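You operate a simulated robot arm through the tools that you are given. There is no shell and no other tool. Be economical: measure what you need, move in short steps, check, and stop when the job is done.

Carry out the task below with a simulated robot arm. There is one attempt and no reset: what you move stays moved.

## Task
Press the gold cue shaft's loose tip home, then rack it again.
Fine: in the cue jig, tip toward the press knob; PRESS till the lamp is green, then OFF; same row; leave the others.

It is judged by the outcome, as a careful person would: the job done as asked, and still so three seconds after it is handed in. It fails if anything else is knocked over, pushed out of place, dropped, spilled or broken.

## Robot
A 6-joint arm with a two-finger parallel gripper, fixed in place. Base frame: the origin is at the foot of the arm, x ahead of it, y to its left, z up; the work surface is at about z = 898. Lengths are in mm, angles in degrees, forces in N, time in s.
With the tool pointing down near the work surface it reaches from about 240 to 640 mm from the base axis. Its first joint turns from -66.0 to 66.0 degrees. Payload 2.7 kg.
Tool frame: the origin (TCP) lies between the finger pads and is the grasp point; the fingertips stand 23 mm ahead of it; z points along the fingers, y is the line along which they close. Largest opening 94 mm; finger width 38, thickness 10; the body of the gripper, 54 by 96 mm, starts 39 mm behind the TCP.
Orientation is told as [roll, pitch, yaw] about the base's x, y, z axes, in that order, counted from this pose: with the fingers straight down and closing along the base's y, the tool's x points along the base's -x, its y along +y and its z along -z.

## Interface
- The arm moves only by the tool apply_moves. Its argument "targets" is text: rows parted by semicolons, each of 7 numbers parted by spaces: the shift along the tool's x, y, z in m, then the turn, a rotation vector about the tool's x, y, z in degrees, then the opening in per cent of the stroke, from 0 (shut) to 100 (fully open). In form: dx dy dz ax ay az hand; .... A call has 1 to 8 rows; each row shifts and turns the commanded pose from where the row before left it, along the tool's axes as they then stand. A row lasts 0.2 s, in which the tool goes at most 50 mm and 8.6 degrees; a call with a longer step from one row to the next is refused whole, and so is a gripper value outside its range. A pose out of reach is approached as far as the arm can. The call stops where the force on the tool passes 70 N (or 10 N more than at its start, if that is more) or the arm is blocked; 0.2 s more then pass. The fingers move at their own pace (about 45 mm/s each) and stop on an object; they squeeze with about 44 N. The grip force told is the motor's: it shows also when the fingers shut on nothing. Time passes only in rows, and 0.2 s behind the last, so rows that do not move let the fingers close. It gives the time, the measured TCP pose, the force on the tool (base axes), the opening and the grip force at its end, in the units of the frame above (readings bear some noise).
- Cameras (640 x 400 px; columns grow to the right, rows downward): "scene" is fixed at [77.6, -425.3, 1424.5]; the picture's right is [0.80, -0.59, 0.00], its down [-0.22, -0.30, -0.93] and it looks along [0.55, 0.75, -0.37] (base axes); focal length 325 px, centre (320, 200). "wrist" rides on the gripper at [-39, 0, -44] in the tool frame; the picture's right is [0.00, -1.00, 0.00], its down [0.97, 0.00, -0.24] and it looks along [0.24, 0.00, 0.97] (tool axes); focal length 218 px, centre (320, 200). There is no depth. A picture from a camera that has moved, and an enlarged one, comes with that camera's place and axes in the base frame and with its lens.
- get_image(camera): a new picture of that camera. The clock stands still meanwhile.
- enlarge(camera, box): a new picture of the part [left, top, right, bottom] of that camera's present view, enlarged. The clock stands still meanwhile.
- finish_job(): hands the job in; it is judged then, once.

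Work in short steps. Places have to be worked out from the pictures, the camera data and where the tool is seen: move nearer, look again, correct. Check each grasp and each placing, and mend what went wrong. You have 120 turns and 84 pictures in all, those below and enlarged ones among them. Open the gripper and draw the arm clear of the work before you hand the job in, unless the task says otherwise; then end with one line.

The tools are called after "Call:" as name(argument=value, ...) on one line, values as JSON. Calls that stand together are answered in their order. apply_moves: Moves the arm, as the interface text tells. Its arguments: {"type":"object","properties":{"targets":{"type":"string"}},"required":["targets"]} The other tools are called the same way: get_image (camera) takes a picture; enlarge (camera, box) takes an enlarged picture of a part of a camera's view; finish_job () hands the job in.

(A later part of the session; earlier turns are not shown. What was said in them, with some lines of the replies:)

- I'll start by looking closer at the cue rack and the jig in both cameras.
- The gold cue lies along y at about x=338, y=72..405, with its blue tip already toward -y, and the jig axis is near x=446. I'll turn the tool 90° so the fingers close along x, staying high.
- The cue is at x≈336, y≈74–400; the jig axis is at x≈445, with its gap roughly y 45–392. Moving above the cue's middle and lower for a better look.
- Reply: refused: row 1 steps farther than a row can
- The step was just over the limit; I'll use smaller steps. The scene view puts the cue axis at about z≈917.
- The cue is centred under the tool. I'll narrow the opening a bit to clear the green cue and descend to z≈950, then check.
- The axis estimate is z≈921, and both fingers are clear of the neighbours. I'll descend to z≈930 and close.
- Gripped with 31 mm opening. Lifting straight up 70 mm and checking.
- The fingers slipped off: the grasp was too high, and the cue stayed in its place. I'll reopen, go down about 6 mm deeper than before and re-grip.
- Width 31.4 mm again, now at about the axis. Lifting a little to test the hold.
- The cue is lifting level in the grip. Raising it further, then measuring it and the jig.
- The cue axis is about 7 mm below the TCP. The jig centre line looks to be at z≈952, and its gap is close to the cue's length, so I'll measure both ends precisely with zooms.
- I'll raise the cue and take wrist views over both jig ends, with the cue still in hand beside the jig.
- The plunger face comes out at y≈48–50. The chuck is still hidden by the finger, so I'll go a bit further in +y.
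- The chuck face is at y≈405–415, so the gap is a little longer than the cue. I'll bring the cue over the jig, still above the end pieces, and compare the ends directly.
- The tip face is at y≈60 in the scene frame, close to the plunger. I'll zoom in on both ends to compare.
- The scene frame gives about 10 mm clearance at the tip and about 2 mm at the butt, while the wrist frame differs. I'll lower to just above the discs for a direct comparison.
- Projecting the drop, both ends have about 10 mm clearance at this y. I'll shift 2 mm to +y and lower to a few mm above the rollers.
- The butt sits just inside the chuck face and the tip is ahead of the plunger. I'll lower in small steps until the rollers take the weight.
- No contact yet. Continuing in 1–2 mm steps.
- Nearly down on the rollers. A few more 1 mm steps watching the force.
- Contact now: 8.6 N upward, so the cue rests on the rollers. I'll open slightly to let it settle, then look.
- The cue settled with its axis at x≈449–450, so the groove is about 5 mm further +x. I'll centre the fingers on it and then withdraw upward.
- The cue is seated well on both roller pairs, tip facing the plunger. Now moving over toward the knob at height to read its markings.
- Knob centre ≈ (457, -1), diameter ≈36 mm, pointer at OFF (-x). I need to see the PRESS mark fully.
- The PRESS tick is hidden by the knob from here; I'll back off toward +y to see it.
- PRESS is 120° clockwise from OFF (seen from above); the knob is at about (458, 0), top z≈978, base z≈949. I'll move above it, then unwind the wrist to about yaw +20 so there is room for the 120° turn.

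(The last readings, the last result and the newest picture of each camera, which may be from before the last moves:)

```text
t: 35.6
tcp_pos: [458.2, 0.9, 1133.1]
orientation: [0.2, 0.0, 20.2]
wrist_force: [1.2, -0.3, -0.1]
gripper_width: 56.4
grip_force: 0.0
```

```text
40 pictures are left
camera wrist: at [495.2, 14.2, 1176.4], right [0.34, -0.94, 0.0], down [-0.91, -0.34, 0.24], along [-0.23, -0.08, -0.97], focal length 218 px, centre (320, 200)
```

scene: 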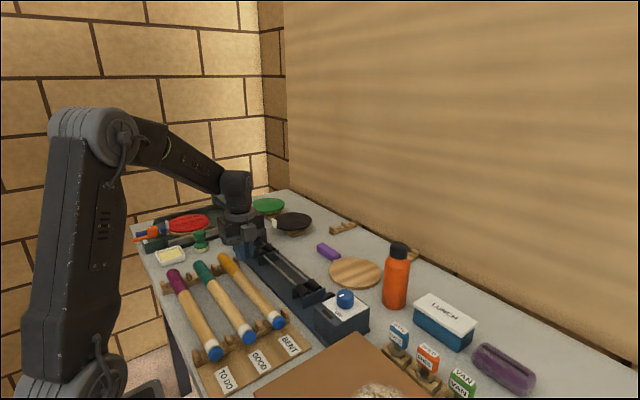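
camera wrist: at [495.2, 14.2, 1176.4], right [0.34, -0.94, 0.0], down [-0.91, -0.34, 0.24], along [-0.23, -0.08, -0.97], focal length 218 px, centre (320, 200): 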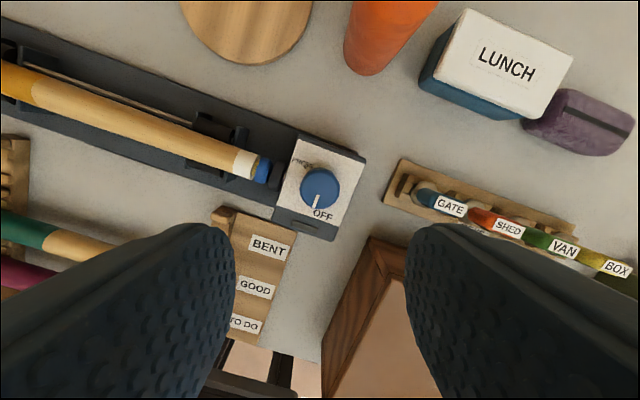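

The knob is centred under the tool. Descending onto it, with the last part slowly.

Call:
apply_moves(targets="0 0 0.045 0 0 0 56; 0 0 0.045 0 0 0 56; 0 0 0.02 0 0 0 56; 0 0 0.012 0 0 0 56; 0 0 0.008 0 0 0 56; 0 0 0 0 0 0 56")

Call:
get_image(camera="wrist")

Call:
enlarge(camera="scene", box=[290, 240, 410, 345])

```text
t: 37.0
tcp_pos: [458.0, 1.4, 1001.9]
orientation: [0.1, 0.0, 20.0]
wrist_force: [0.1, -0.5, 0.4]
gripper_width: 52.3
grip_force: 0.1
```

```text
39 pictures are left
camera wrist: at [495.0, 14.5, 1045.9], right [0.34, -0.94, 0.0], down [-0.91, -0.33, 0.24], along [-0.23, -0.08, -0.97], focal length 218 px, centre (320, 200)
```

wrist: 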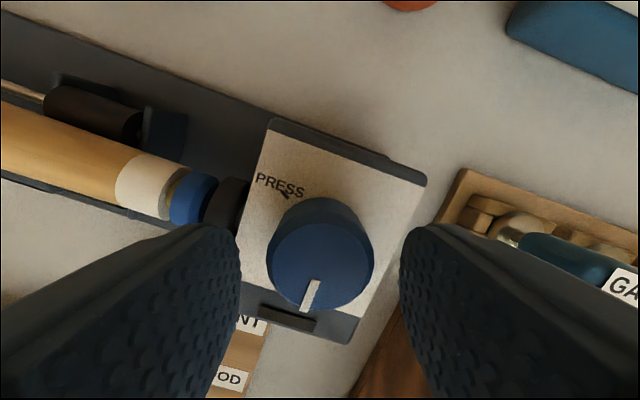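

```text
3.81 times, centred on (350, 292) of scene
camera zoom: at [77.6, -425.3, 1424.5], right [0.8, -0.59, 0.0], down [-0.22, -0.3, -0.93], along [0.55, 0.75, -0.37], focal length 1236 px, centre (206, -152)
```

zoom: 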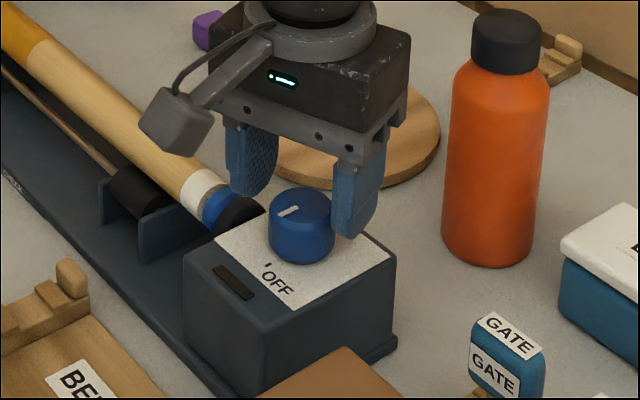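

Well aligned. Descending the last 16 mm and closing on the knob.

Call:
apply_moves(targets="-0.002 0 0.008 0 0 0 56; 0 0 0.006 0 0 0 54; 0 0 0.002 0 0 0 54; 0 0 0 0 0 0 36; 0 0 0 0 0 0 20; 0 0 0 0 0 0 20; 0 0 0 0 0 0 20")

Call:
enlarge(camera="scene", box=[290, 240, 410, 345])

```text
t: 38.6
tcp_pos: [459.7, 2.3, 986.1]
orientation: [0.1, 0.0, 20.0]
wrist_force: [-0.1, 1.9, -2.7]
gripper_width: 36.9
grip_force: 45.5
```

```text
3.81 times, centred on (350, 292) of scene
camera zoom: at [77.7, -425.3, 1424.5], right [0.8, -0.59, 0.0], down [-0.22, -0.3, -0.93], along [0.55, 0.75, -0.37], focal length 1236 px, centre (206, -152)
```

zoom: 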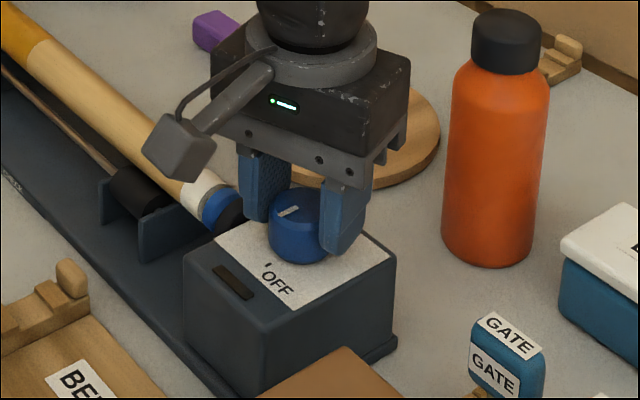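

The knob is gripped (36.9 mm). Turning clockwise 64° first, then checking the knob and the lamp.

Call:
apply_moves(targets="0 0 0 0 0 8 20; 0 0 0 0 0 8 20; 0 0 0 0 0 8 20; 0 0 0 0 0 8 20; 0 0 0 0 0 8 20; 0 0 0 0 0 8 20; 0 0 0 0 0 8 20; 0 0 0 0 0 8 20")

Call:
enlarge(camera="scene", box=[290, 240, 410, 345])

```text
t: 40.4
tcp_pos: [459.9, 0.5, 986.7]
orientation: [-0.2, 0.0, -44.3]
wrist_force: [-0.2, -27.1, -8.5]
gripper_width: 37.3
grip_force: 45.4
```

```text
3.81 times, centred on (350, 292) of scene
camera zoom: at [77.7, -426.0, 1424.2], right [0.8, -0.59, 0.0], down [-0.22, -0.3, -0.93], along [0.55, 0.75, -0.37], focal length 1236 px, centre (206, -152)
```

zoom: 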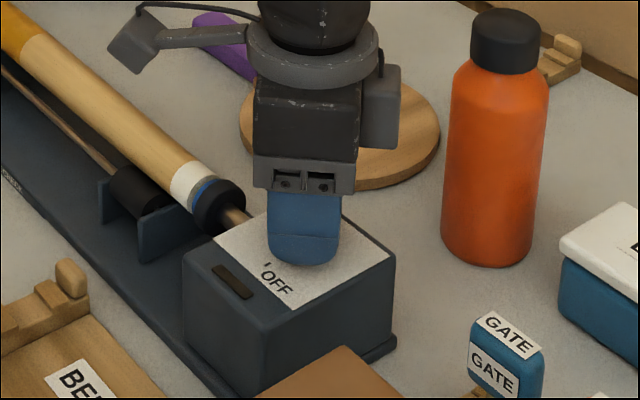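

The plunger has already advanced onto the tip; the lamp isn't lit yet, and there's 27 N in -y on the tool. I'll relieve that by ~1.5 mm, wait a moment and look at the lamp.

Call:
apply_moves(targets="-0.001 -0.001 0 0 0 0 20; 0 0 0 0 0 0 20")

Call:
enlarge(camera="scene", box=[290, 240, 410, 345])

```text
t: 41.0
tcp_pos: [459.0, -0.3, 986.7]
orientation: [-0.1, 0.0, -43.9]
wrist_force: [-2.4, -20.7, -10.6]
gripper_width: 37.0
grip_force: 45.0
```

```text
3.81 times, centred on (350, 292) of scene
camera zoom: at [77.7, -425.8, 1424.3], right [0.8, -0.59, 0.0], down [-0.22, -0.3, -0.93], along [0.55, 0.75, -0.37], focal length 1236 px, centre (206, -152)
```

zoom: 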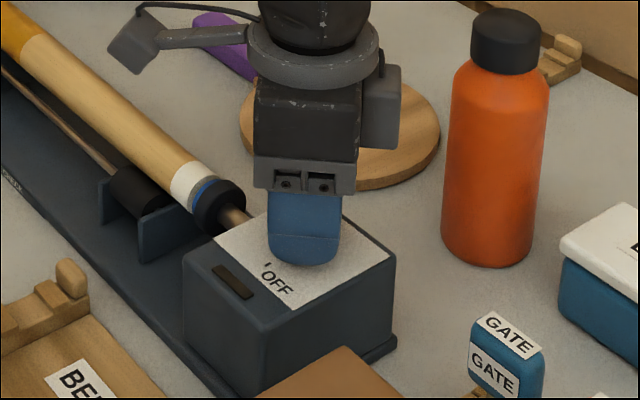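

Plunger contact holds, lamp still dark. Continuing the turn toward PRESS in small increments.

Call:
apply_moves(targets="-0.001 -0.001 0 0 0 8 20; 0 0 0 0 0 8 20; 0 0 0 0 0 8 20")

Call:
enlarge(camera="scene", box=[290, 240, 410, 345])

```text
t: 41.8
tcp_pos: [459.2, -0.1, 986.4]
orientation: [-0.2, 0.2, -68.3]
wrist_force: [-16.5, -13.2, -6.4]
gripper_width: 37.3
grip_force: 44.8
```

```text
3.81 times, centred on (350, 292) of scene
camera zoom: at [77.3, -425.6, 1424.4], right [0.8, -0.59, 0.0], down [-0.22, -0.3, -0.93], along [0.55, 0.75, -0.37], focal length 1236 px, centre (206, -152)
```

zoom: 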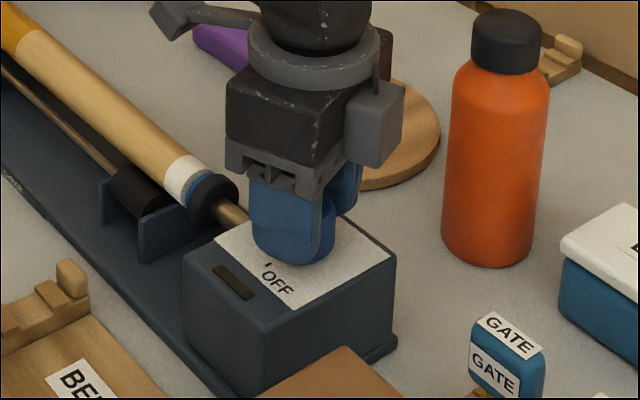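

The cue is being pushed toward the chuck; still no lamp. Continuing 16° more with a small centring correction.

Call:
apply_moves(targets="-0.0005 -0.0012 0 0 0 8 20; 0 0 0 0 0 8 20")

Call:
enlarge(camera="scene", box=[290, 240, 410, 345])

```text
t: 42.4
tcp_pos: [458.3, -0.4, 985.8]
orientation: [-0.1, 0.2, -84.1]
wrist_force: [-17.2, -3.1, -4.3]
gripper_width: 37.3
grip_force: 44.8
```

```text
3.81 times, centred on (350, 292) of scene
camera zoom: at [77.2, -425.4, 1424.4], right [0.8, -0.59, 0.0], down [-0.22, -0.3, -0.93], along [0.55, 0.75, -0.37], focal length 1236 px, centre (206, -152)
```

zoom: 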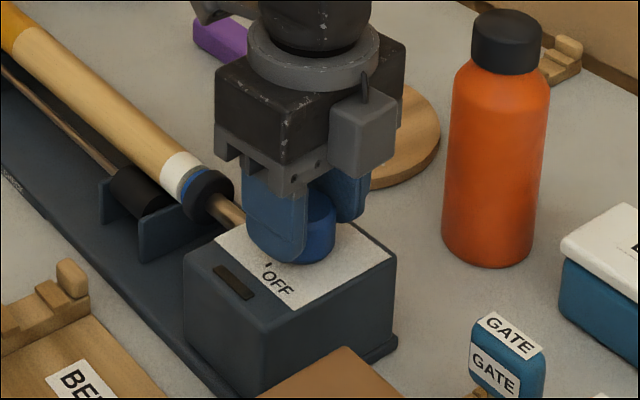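

Still pressing along, lamp dark. Another 8° and check.

Call:
apply_moves(targets="0 -0.001 0 0 0 8 20")

Call:
enlarge(camera="scene", box=[240, 210, 400, 335])

```text
t: 42.8
tcp_pos: [458.2, 0.2, 985.2]
orientation: [-0.1, 0.1, -92.0]
wrist_force: [-12.7, 1.1, -6.4]
gripper_width: 37.1
grip_force: 45.4
```

```text
3.20 times, centred on (320, 272) of scene
camera zoom: at [77.4, -425.3, 1424.5], right [0.8, -0.59, 0.0], down [-0.22, -0.3, -0.93], along [0.55, 0.75, -0.37], focal length 1039 px, centre (320, -32)
```

zoom: 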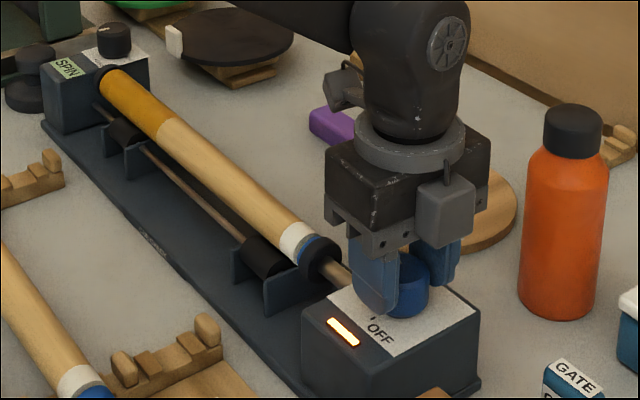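

The lamp is now amber: it's pressing. I'll hold briefly here and watch for green.

Call:
apply_moves(targets="0 0 0 0 0 0 20")

Call:
enlarge(camera="scene", box=[300, 250, 400, 335])

```text
t: 43.2
tcp_pos: [458.3, -1.3, 986.5]
orientation: [0.0, 0.0, -92.0]
wrist_force: [-13.8, 4.1, -6.3]
gripper_width: 37.1
grip_force: 44.9
```

```text
4.71 times, centred on (350, 292) of scene
camera zoom: at [77.4, -425.2, 1424.5], right [0.8, -0.59, 0.0], down [-0.22, -0.3, -0.93], along [0.55, 0.75, -0.37], focal length 1528 px, centre (179, -235)
```

zoom: 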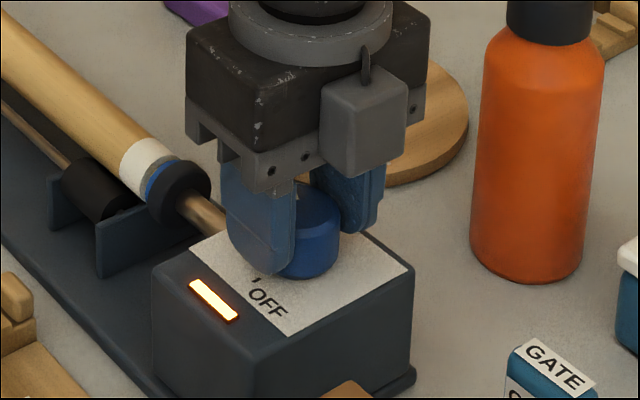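

Amber still. Holding a little longer.

Call:
apply_moves(targets="0 -0.001 0 0 0 0 20; 0 0 0 0 0 0 20; 0 0 0 0 0 0 20")

Call:
enlarge(camera="scene", box=[300, 250, 400, 335])

```text
t: 44.0
tcp_pos: [458.4, -0.3, 986.6]
orientation: [0.2, 0.1, -91.8]
wrist_force: [-1.7, 9.7, -15.1]
gripper_width: 37.1
grip_force: 44.8
```

```text
4.71 times, centred on (350, 292) of scene
camera zoom: at [77.8, -425.0, 1424.5], right [0.8, -0.59, 0.0], down [-0.22, -0.3, -0.93], along [0.55, 0.75, -0.37], focal length 1528 px, centre (179, -235)
```

zoom: 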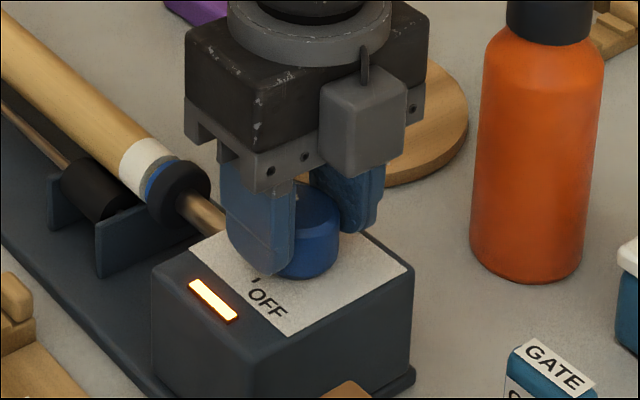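

Still amber and the plunger isn't advancing. I'll turn another 4° toward the mark and hold.

Call:
apply_moves(targets="0 0 0 0 0 4 20; 0 0 0 0 0 0 20")

Call:
enlarge(camera="scene", box=[300, 250, 400, 335])

```text
t: 44.6
tcp_pos: [458.2, -0.6, 986.2]
orientation: [0.0, 0.2, -96.0]
wrist_force: [1.3, 12.8, -16.9]
gripper_width: 37.1
grip_force: 45.1
```

```text
4.71 times, centred on (350, 292) of scene
camera zoom: at [77.9, -424.9, 1424.6], right [0.8, -0.59, 0.0], down [-0.22, -0.3, -0.93], along [0.55, 0.75, -0.37], focal length 1528 px, centre (179, -235)
```

zoom: 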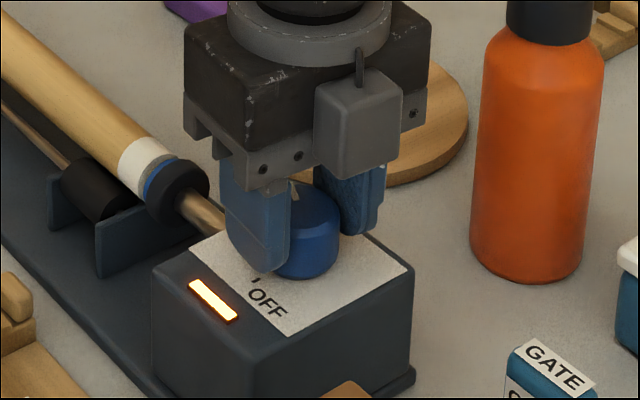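

Another 4° to the PRESS mark, hold a bit, and check.

Call:
apply_moves(targets="0 0 0 0 0 4 20; 0 0 0 0 0 0 20; 0 0 0 0 0 0 20")

Call:
enlarge(camera="scene", box=[300, 250, 400, 335])

```text
t: 45.4
tcp_pos: [458.0, -0.0, 986.8]
orientation: [-0.1, 0.1, -99.9]
wrist_force: [-0.5, 16.7, -12.8]
gripper_width: 37.3
grip_force: 44.7
```

```text
4.71 times, centred on (350, 292) of scene
camera zoom: at [77.9, -424.8, 1424.6], right [0.8, -0.59, 0.0], down [-0.22, -0.3, -0.93], along [0.55, 0.75, -0.37], focal length 1528 px, centre (179, -235)
```

zoom: 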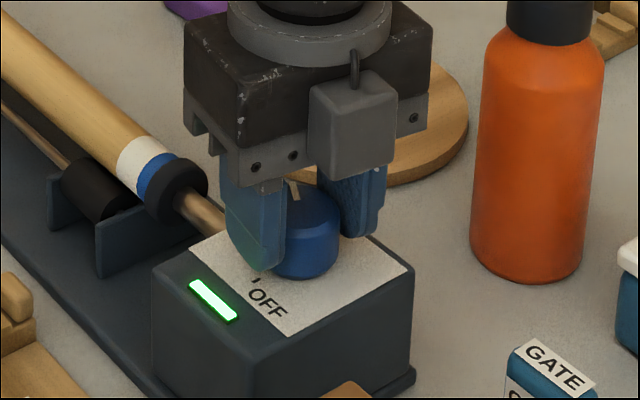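

The lamp is green and the tip is home. Turning the knob back to OFF now.

Call:
apply_moves(targets="0 0 0 0 0 -8.5 20; 0 0 0 0 0 -8.5 20; 0 0 0 0 0 -8.5 20; 0 0 0 0 0 -8.5 20; 0 0 0 0 0 -8.5 20; 0 0 0 0 0 -8.5 20; 0 0 0 0 0 -8.5 20; 0 0 0 0 0 -8.5 20")

Call:
apply_moves(targets="0 0 0 0 0 -8.5 20; 0 0 0 0 0 -8.5 20; 0 0 0 0 0 -8.5 20; 0 0 0 0 0 -8.5 20; 0 0 0 0 0 -8.5 20; 0 0 0 0 0 -8.5 20; 0 0 0 0 0 0 20")

Call:
enlarge(camera="scene", box=[300, 250, 400, 335])

```text
t: 47.2
tcp_pos: [459.9, 0.1, 987.1]
orientation: [0.4, -0.3, -31.8]
wrist_force: [29.1, 24.4, -15.1]
gripper_width: 37.3
grip_force: 44.7
```

```text
t: 48.8
tcp_pos: [456.0, 0.8, 987.5]
orientation: [0.4, 0.1, 19.1]
wrist_force: [-3.1, 27.8, 7.6]
gripper_width: 37.2
grip_force: 44.2
```

```text
4.71 times, centred on (350, 292) of scene
camera zoom: at [77.4, -424.5, 1424.7], right [0.8, -0.59, 0.0], down [-0.22, -0.3, -0.93], along [0.55, 0.75, -0.37], focal length 1528 px, centre (179, -235)
```

zoom: 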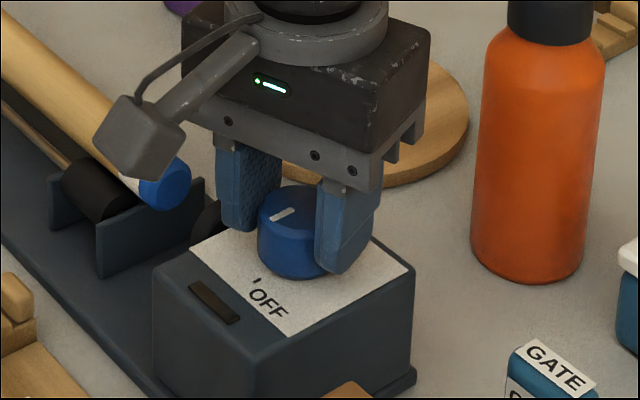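

The plunger has retracted, the lamp is off, and the knob is at OFF. Releasing and rising.

Call:
apply_moves(targets="0 0 0 0 0 0 54; 0 0 0 0 0 0 54; 0 0 0 0 0 0 54; 0 0 -0.01 0 0 0 54; 0 0 -0.03 0 0 0 54; 0 0 -0.045 0 0 0 54; 0 0 -0.045 0 0 0 54; 0 0 0 0 0 0 54")

Call:
enlarge(camera="scene", box=[220, 200, 400, 330])

Call:
enlarge(camera="wrist", box=[240, 120, 400, 240])

```text
t: 50.6
tcp_pos: [457.4, -2.7, 1118.4]
orientation: [0.2, 0.0, 19.0]
wrist_force: [-0.7, 1.2, 0.0]
gripper_width: 50.9
grip_force: 0.2
```

```text
3.08 times, centred on (310, 265) of scene
camera zoom: at [77.6, -425.3, 1424.5], right [0.8, -0.59, 0.0], down [-0.22, -0.3, -0.93], along [0.55, 0.75, -0.37], focal length 999 px, centre (351, 0)
```

zoom: 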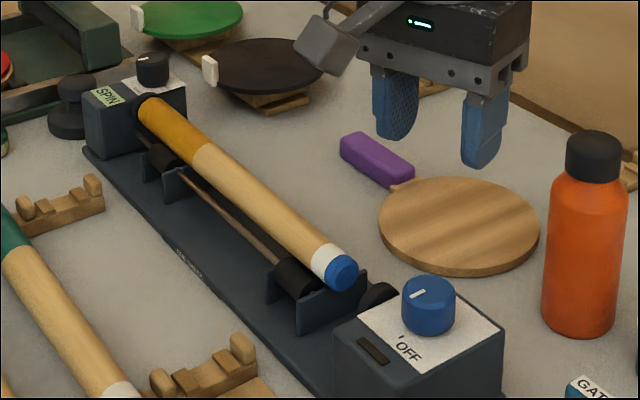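

```text
3.33 times, centred on (320, 180) of wrist
camera zoom: at [494.5, 9.5, 1161.1], right [0.33, -0.95, 0.0], down [-0.92, -0.32, 0.24], along [-0.23, -0.08, -0.97], focal length 728 px, centre (320, 267)
```

zoom: 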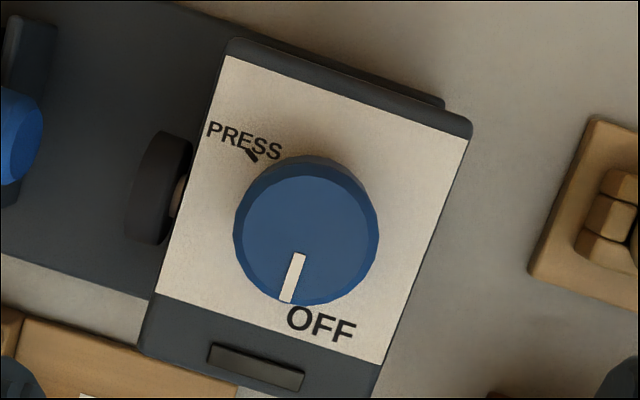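

Everything is OFF and the tip is pressed in. Now rotating back to yaw -90 and returning over the cue to re-grasp it.

Call:
apply_moves(targets="0 0 0 0 0 8.4 54; 0 0 0 0 0 8.4 54; 0 0 0 0 0 8.4 54; 0 0 0 0 0 8.4 54; 0 0 0 0 0 8.4 54; 0 0 0 0 0 8.4 54; 0 0 0 0 0 8.4 54; 0 0 0 0 0 8.4 54")

Call:
apply_moves(targets="0 0 0 0 0 8.4 54; 0 0 0 0 0 8.4 54; 0 0 0 0 0 8.4 54; 0 0 0 0 0 8.4 54; 0 0 0 0 0 8.4 54; 0.045 -0.003 0 0 0 0 54; 0.045 -0.003 0 0 0 0 54; 0.045 -0.002 0 0 0 0 54")

Call:
apply_moves(targets="0.045 0 0 0 0 0 54; 0.045 0 0 0 0 0 54; 0.01 0 0 0 0 0 54; 0 0 0 0 0 0 54")

Call:
get_image(camera="wrist")

```text
t: 52.4
tcp_pos: [457.3, -1.0, 1116.0]
orientation: [0.0, 0.0, -48.4]
wrist_force: [-0.5, -0.2, 0.6]
gripper_width: 50.9
grip_force: 0.0
```

```text
t: 54.2
tcp_pos: [450.6, 134.2, 1116.3]
orientation: [0.0, 0.1, -90.3]
wrist_force: [0.0, 0.8, -0.5]
gripper_width: 51.0
grip_force: 0.1
```

```text
t: 55.2
tcp_pos: [450.0, 233.9, 1117.4]
orientation: [0.0, 0.1, -90.3]
wrist_force: [-0.1, 0.4, 0.2]
gripper_width: 50.8
grip_force: 0.0
```

```text
24 pictures are left
camera wrist: at [450.0, 194.2, 1161.1], right [-1.0, 0.0, 0.0], down [0.0, 0.97, 0.24], along [0.0, 0.24, -0.97], focal length 218 px, centre (320, 200)
```

wrist: 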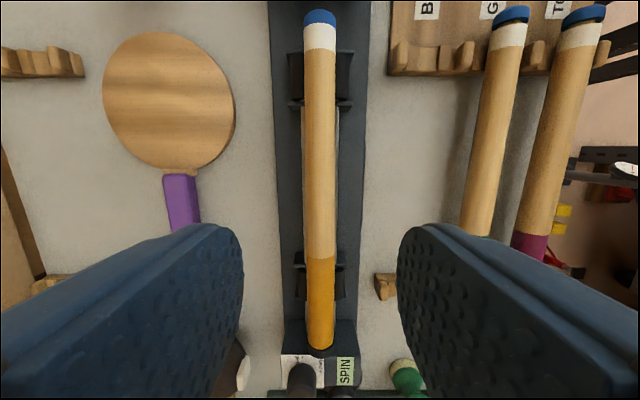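

The cue has been pushed about 25 mm toward the chuck, still centred at x=450. I'll grip at y≈244 (10 mm further), descending to TCP z≈954.

Call:
apply_moves(targets="0.01 0 0.03 0 0 -0.3 54; 0 0 0.04 0 0 0 54; 0 0 0.04 0 0 0 54; 0 0 0.03 0 0 0 54; 0 0 0.015 0 0 0 54; 0 0 0 0 0 0 54")

Call:
get_image(camera="wrist")

```text
t: 56.6
tcp_pos: [451.0, 242.7, 962.0]
orientation: [0.0, 0.1, -89.9]
wrist_force: [0.4, 0.6, 0.4]
gripper_width: 50.9
grip_force: 0.0
```

```text
23 pictures are left
camera wrist: at [450.4, 203.3, 1005.9], right [-1.0, 0.0, 0.0], down [0.0, 0.97, 0.24], along [0.0, 0.24, -0.97], focal length 218 px, centre (320, 200)
```

wrist: 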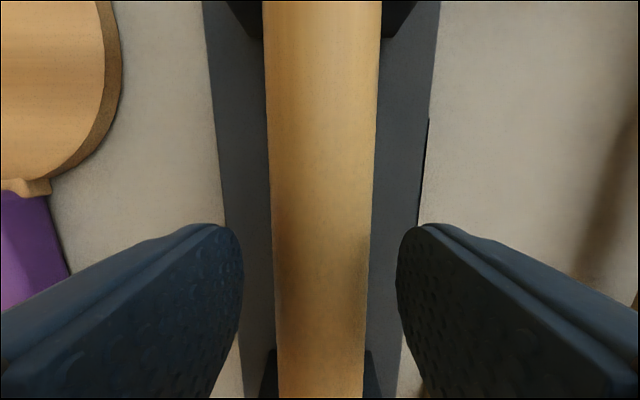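

Centred. Final descent and close.

Call:
apply_moves(targets="0 0 0.005 0 0 0 54; 0 0 0.003 0 0 0 54; 0 0 0 0 0 0 54; 0 0 0 0 0 0 5; 0 0 0 0 0 0 5; 0 0 0 0 0 0 5; 0 0 0 0 0 0 5")

Call:
apply_moves(targets="0 0 -0.004 0 0 0 5; 0 0 -0.008 0 0 0 5; 0 0 -0.01 0 0 0 5; 0 0 -0.01 0 0 0 5; 0 0 0 0 0 0 5")

Call:
enlarge(camera="scene", box=[200, 190, 380, 310])

```text
t: 58.2
tcp_pos: [451.0, 243.4, 954.9]
orientation: [0.0, 0.0, -89.9]
wrist_force: [-0.7, -2.8, -0.4]
gripper_width: 30.9
grip_force: 43.8
```

```text
t: 59.4
tcp_pos: [450.3, 243.7, 986.3]
orientation: [-0.1, 0.0, -90.0]
wrist_force: [-0.5, -3.8, -4.2]
gripper_width: 30.9
grip_force: 43.6
```

```text
3.33 times, centred on (290, 250) of scene
camera zoom: at [77.7, -425.3, 1424.4], right [0.8, -0.59, 0.0], down [-0.22, -0.3, -0.93], along [0.55, 0.75, -0.37], focal length 1082 px, centre (420, 33)
```

zoom: 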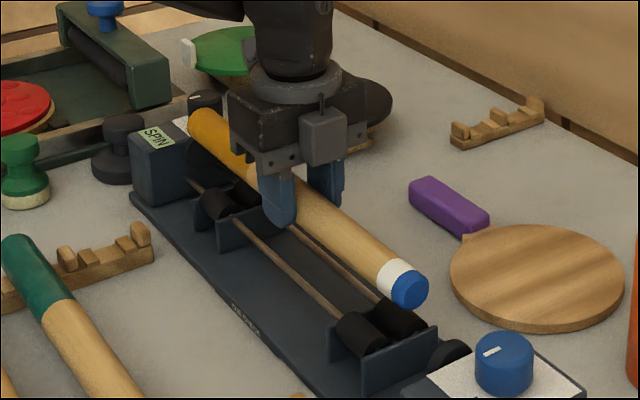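

Cue held and level. I'll shift 10 mm away from the chuck and spin knob, then lift to z≈1060.

Call:
apply_moves(targets="-0.005 0 0 0 0 0 5; -0.005 0 0 0 0 0 5; 0 0 -0.012 0 0 0 5; 0 0 -0.02 0 0 0 5; 0 0 -0.02 0 0 0 5; 0 0 -0.022 0 0 0 5; 0 0 0 0 0 0 5")

Call:
apply_moves(targets="0 -0.02 0 0 0 0 5; 0 -0.025 0 0 0 0 5; 0 -0.025 0 0 0 0 5; 0 -0.025 0 0 0 0 5; 0 -0.02 0 0 0 0 5; 0 0 0 0 0 0 5")

Call:
get_image(camera="wrist")

Call:
enlarge(camera="scene", box=[140, 190, 380, 350])

```text
t: 61.0
tcp_pos: [450.1, 233.5, 1060.6]
orientation: [0.0, 0.1, -89.8]
wrist_force: [-0.1, 0.6, -1.1]
gripper_width: 30.9
grip_force: 43.7
```

```text
t: 62.4
tcp_pos: [335.9, 232.5, 1060.7]
orientation: [0.0, 0.1, -90.0]
wrist_force: [0.8, -0.2, -1.9]
gripper_width: 31.1
grip_force: 43.7
```

```text
21 pictures are left
camera wrist: at [335.1, 193.4, 1103.9], right [-1.0, 0.0, 0.0], down [0.0, 0.97, 0.24], along [0.0, 0.24, -0.97], focal length 218 px, centre (320, 200)
```

wrist: 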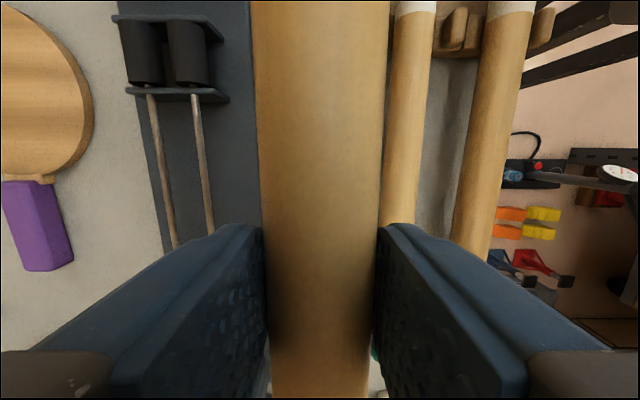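

```text
2.50 times, centred on (260, 270) of scene
camera zoom: at [77.6, -425.3, 1424.5], right [0.8, -0.59, 0.0], down [-0.22, -0.3, -0.93], along [0.55, 0.75, -0.37], focal length 812 px, centre (470, 25)
```

zoom: 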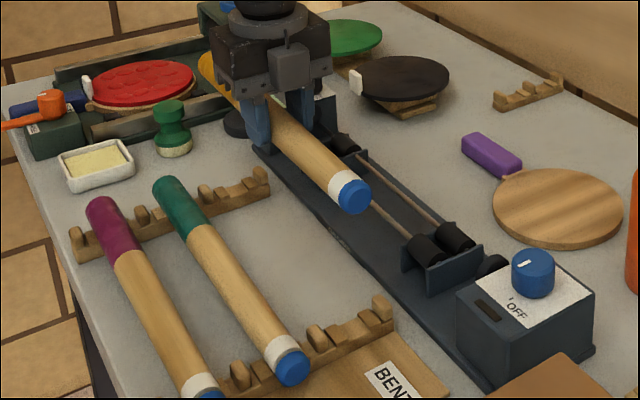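

Cue aligned above the BENT row. Lowering to just above the cradles.

Call:
apply_moves(targets="0 -0.0003 0.03 0 0 0 5; 0 0 0.035 0 0 0 5; 0 0 0.03 0 0 0 5; 0 0 0.018 0 0 0 5; 0 0 0.01 0 0 0 5; 0 0 0 0 0 0 5")

Call:
enlarge(camera="scene", box=[160, 230, 320, 350])

```text
t: 63.8
tcp_pos: [335.7, 233.2, 937.2]
orientation: [0.1, 0.1, -90.0]
wrist_force: [0.1, 0.2, -1.8]
gripper_width: 31.0
grip_force: 44.1
```

```text
3.33 times, centred on (240, 290) of scene
camera zoom: at [77.7, -425.3, 1424.5], right [0.8, -0.59, 0.0], down [-0.22, -0.3, -0.93], along [0.55, 0.75, -0.37], focal length 1082 px, centre (587, -100)
```

zoom: 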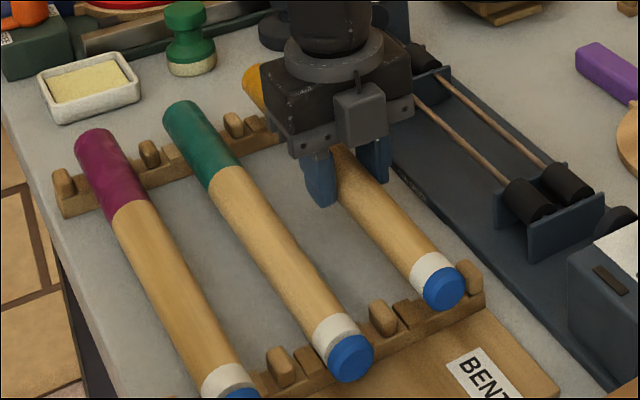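

Lined up between the posts. Lowering in small steps to contact.

Call:
apply_moves(targets="0 0 0.004 0 0 0 5; 0 0 0.003 0 0 0 5; 0 0 0.002 0 0 0 5; 0 0 0.001 0 0 0 5; 0 0 0 0 0 0 5")

Call:
apply_moves(targets="0 0 0.001 0 0 0 5; 0 0 0.001 0 0 0 5; 0 0 0 0 0 0 5")

```text
t: 65.0
tcp_pos: [334.5, 231.2, 927.0]
orientation: [0.0, 0.0, -90.0]
wrist_force: [-0.2, -0.1, -2.0]
gripper_width: 30.9
grip_force: 43.8
```

```text
t: 65.8
tcp_pos: [335.5, 234.2, 926.7]
orientation: [0.2, 0.1, -89.9]
wrist_force: [-3.0, -2.4, 9.7]
gripper_width: 31.1
grip_force: 44.6
```

Contact: about 10 N upward at z≈926, so the cue rests in the cradles. Checking before releasing.

Call:
enlarge(camera="scene", box=[160, 230, 320, 350])

```text
3.33 times, centred on (240, 290) of scene
camera zoom: at [77.4, -425.4, 1424.4], right [0.8, -0.59, 0.0], down [-0.22, -0.3, -0.93], along [0.55, 0.75, -0.37], focal length 1082 px, centre (587, -100)
```

zoom: 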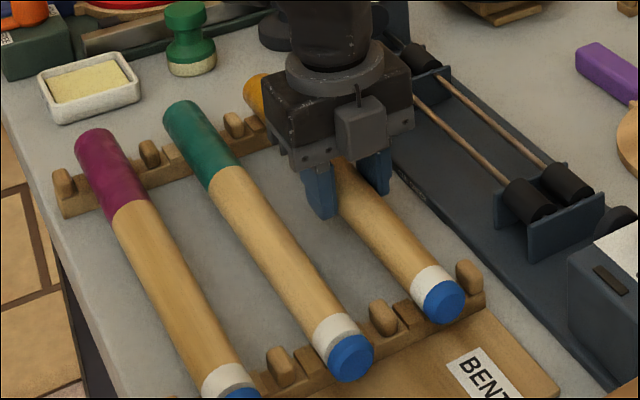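

It's seated in the cradle. Opening gently and rising straight up.

Call:
apply_moves(targets="0 0 0 0 0 0 40; 0 0 0 0 0 0 48; 0 0 0 0 0 0 54; 0 0 0 0 0 0 54")

Call:
get_image(camera="wrist")

```text
t: 66.8
tcp_pos: [334.0, 233.7, 925.4]
orientation: [0.0, 0.1, -90.0]
wrist_force: [0.0, -0.9, -0.2]
gripper_width: 51.0
grip_force: 0.1
```

```text
17 pictures are left
camera wrist: at [334.9, 193.6, 968.6], right [-1.0, 0.0, 0.0], down [0.0, 0.97, 0.24], along [0.0, 0.24, -0.97], focal length 218 px, centre (320, 200)
```

wrist: 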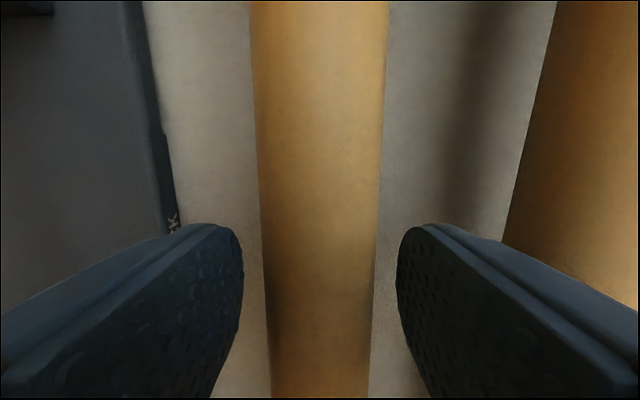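

Both fingers are clear of the cue. Withdrawing upward.

Call:
apply_moves(targets="0 0 -0.01 0 0 0 54; 0 0 -0.02 0 0 0 54; 0 0 -0.04 0 0 0 54; 0 0 -0.045 0 0 0 54; 0 0 -0.045 0 0 0 54; 0 0 -0.045 0 0 0 54; 0 0 -0.045 0 0 0 54; 0 0 0 0 0 0 54")

Call:
get_image(camera="wrist")

Call:
enlarge(camera="scene", box=[140, 190, 400, 390])

Call:
get_image(camera="scene")

```text
t: 68.6
tcp_pos: [334.7, 233.3, 1174.6]
orientation: [0.1, 0.1, -89.9]
wrist_force: [-0.4, -0.8, 0.3]
gripper_width: 50.9
grip_force: 0.0
```

```text
16 pictures are left
camera wrist: at [334.6, 193.7, 1219.1], right [-1.0, 0.0, 0.0], down [0.0, 0.97, 0.24], along [0.0, 0.24, -0.97], focal length 218 px, centre (320, 200)
```

wrist: 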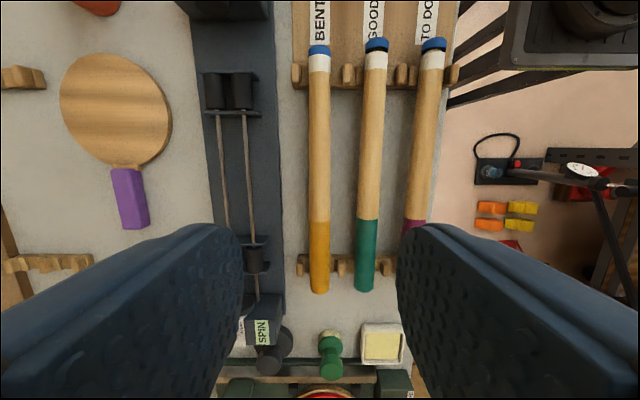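

```text
2.00 times, centred on (270, 290) of scene
camera zoom: at [77.6, -425.3, 1424.5], right [0.8, -0.59, 0.0], down [-0.22, -0.3, -0.93], along [0.55, 0.75, -0.37], focal length 649 px, centre (420, 20)
```

zoom: 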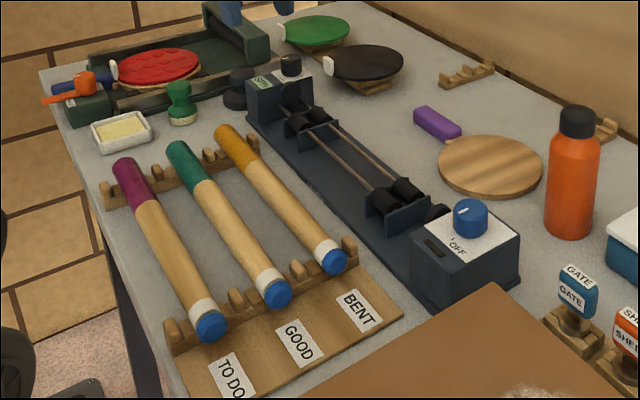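

```text
14 pictures are left
```

scene: 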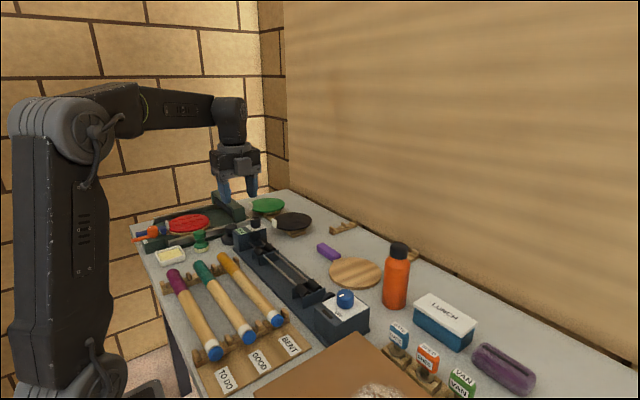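

The gold cue is back in its BENT row with its tip home. The jig is off, nothing else has moved, and the arm is clear, so I'm handing in.

Call:
finish_job()

```text
The job is handed in.
```

The gold cue's tip was pressed home in the jig until the lamp went green. The knob is back at OFF, and the cue is racked in its original BENT row with the others untouched.
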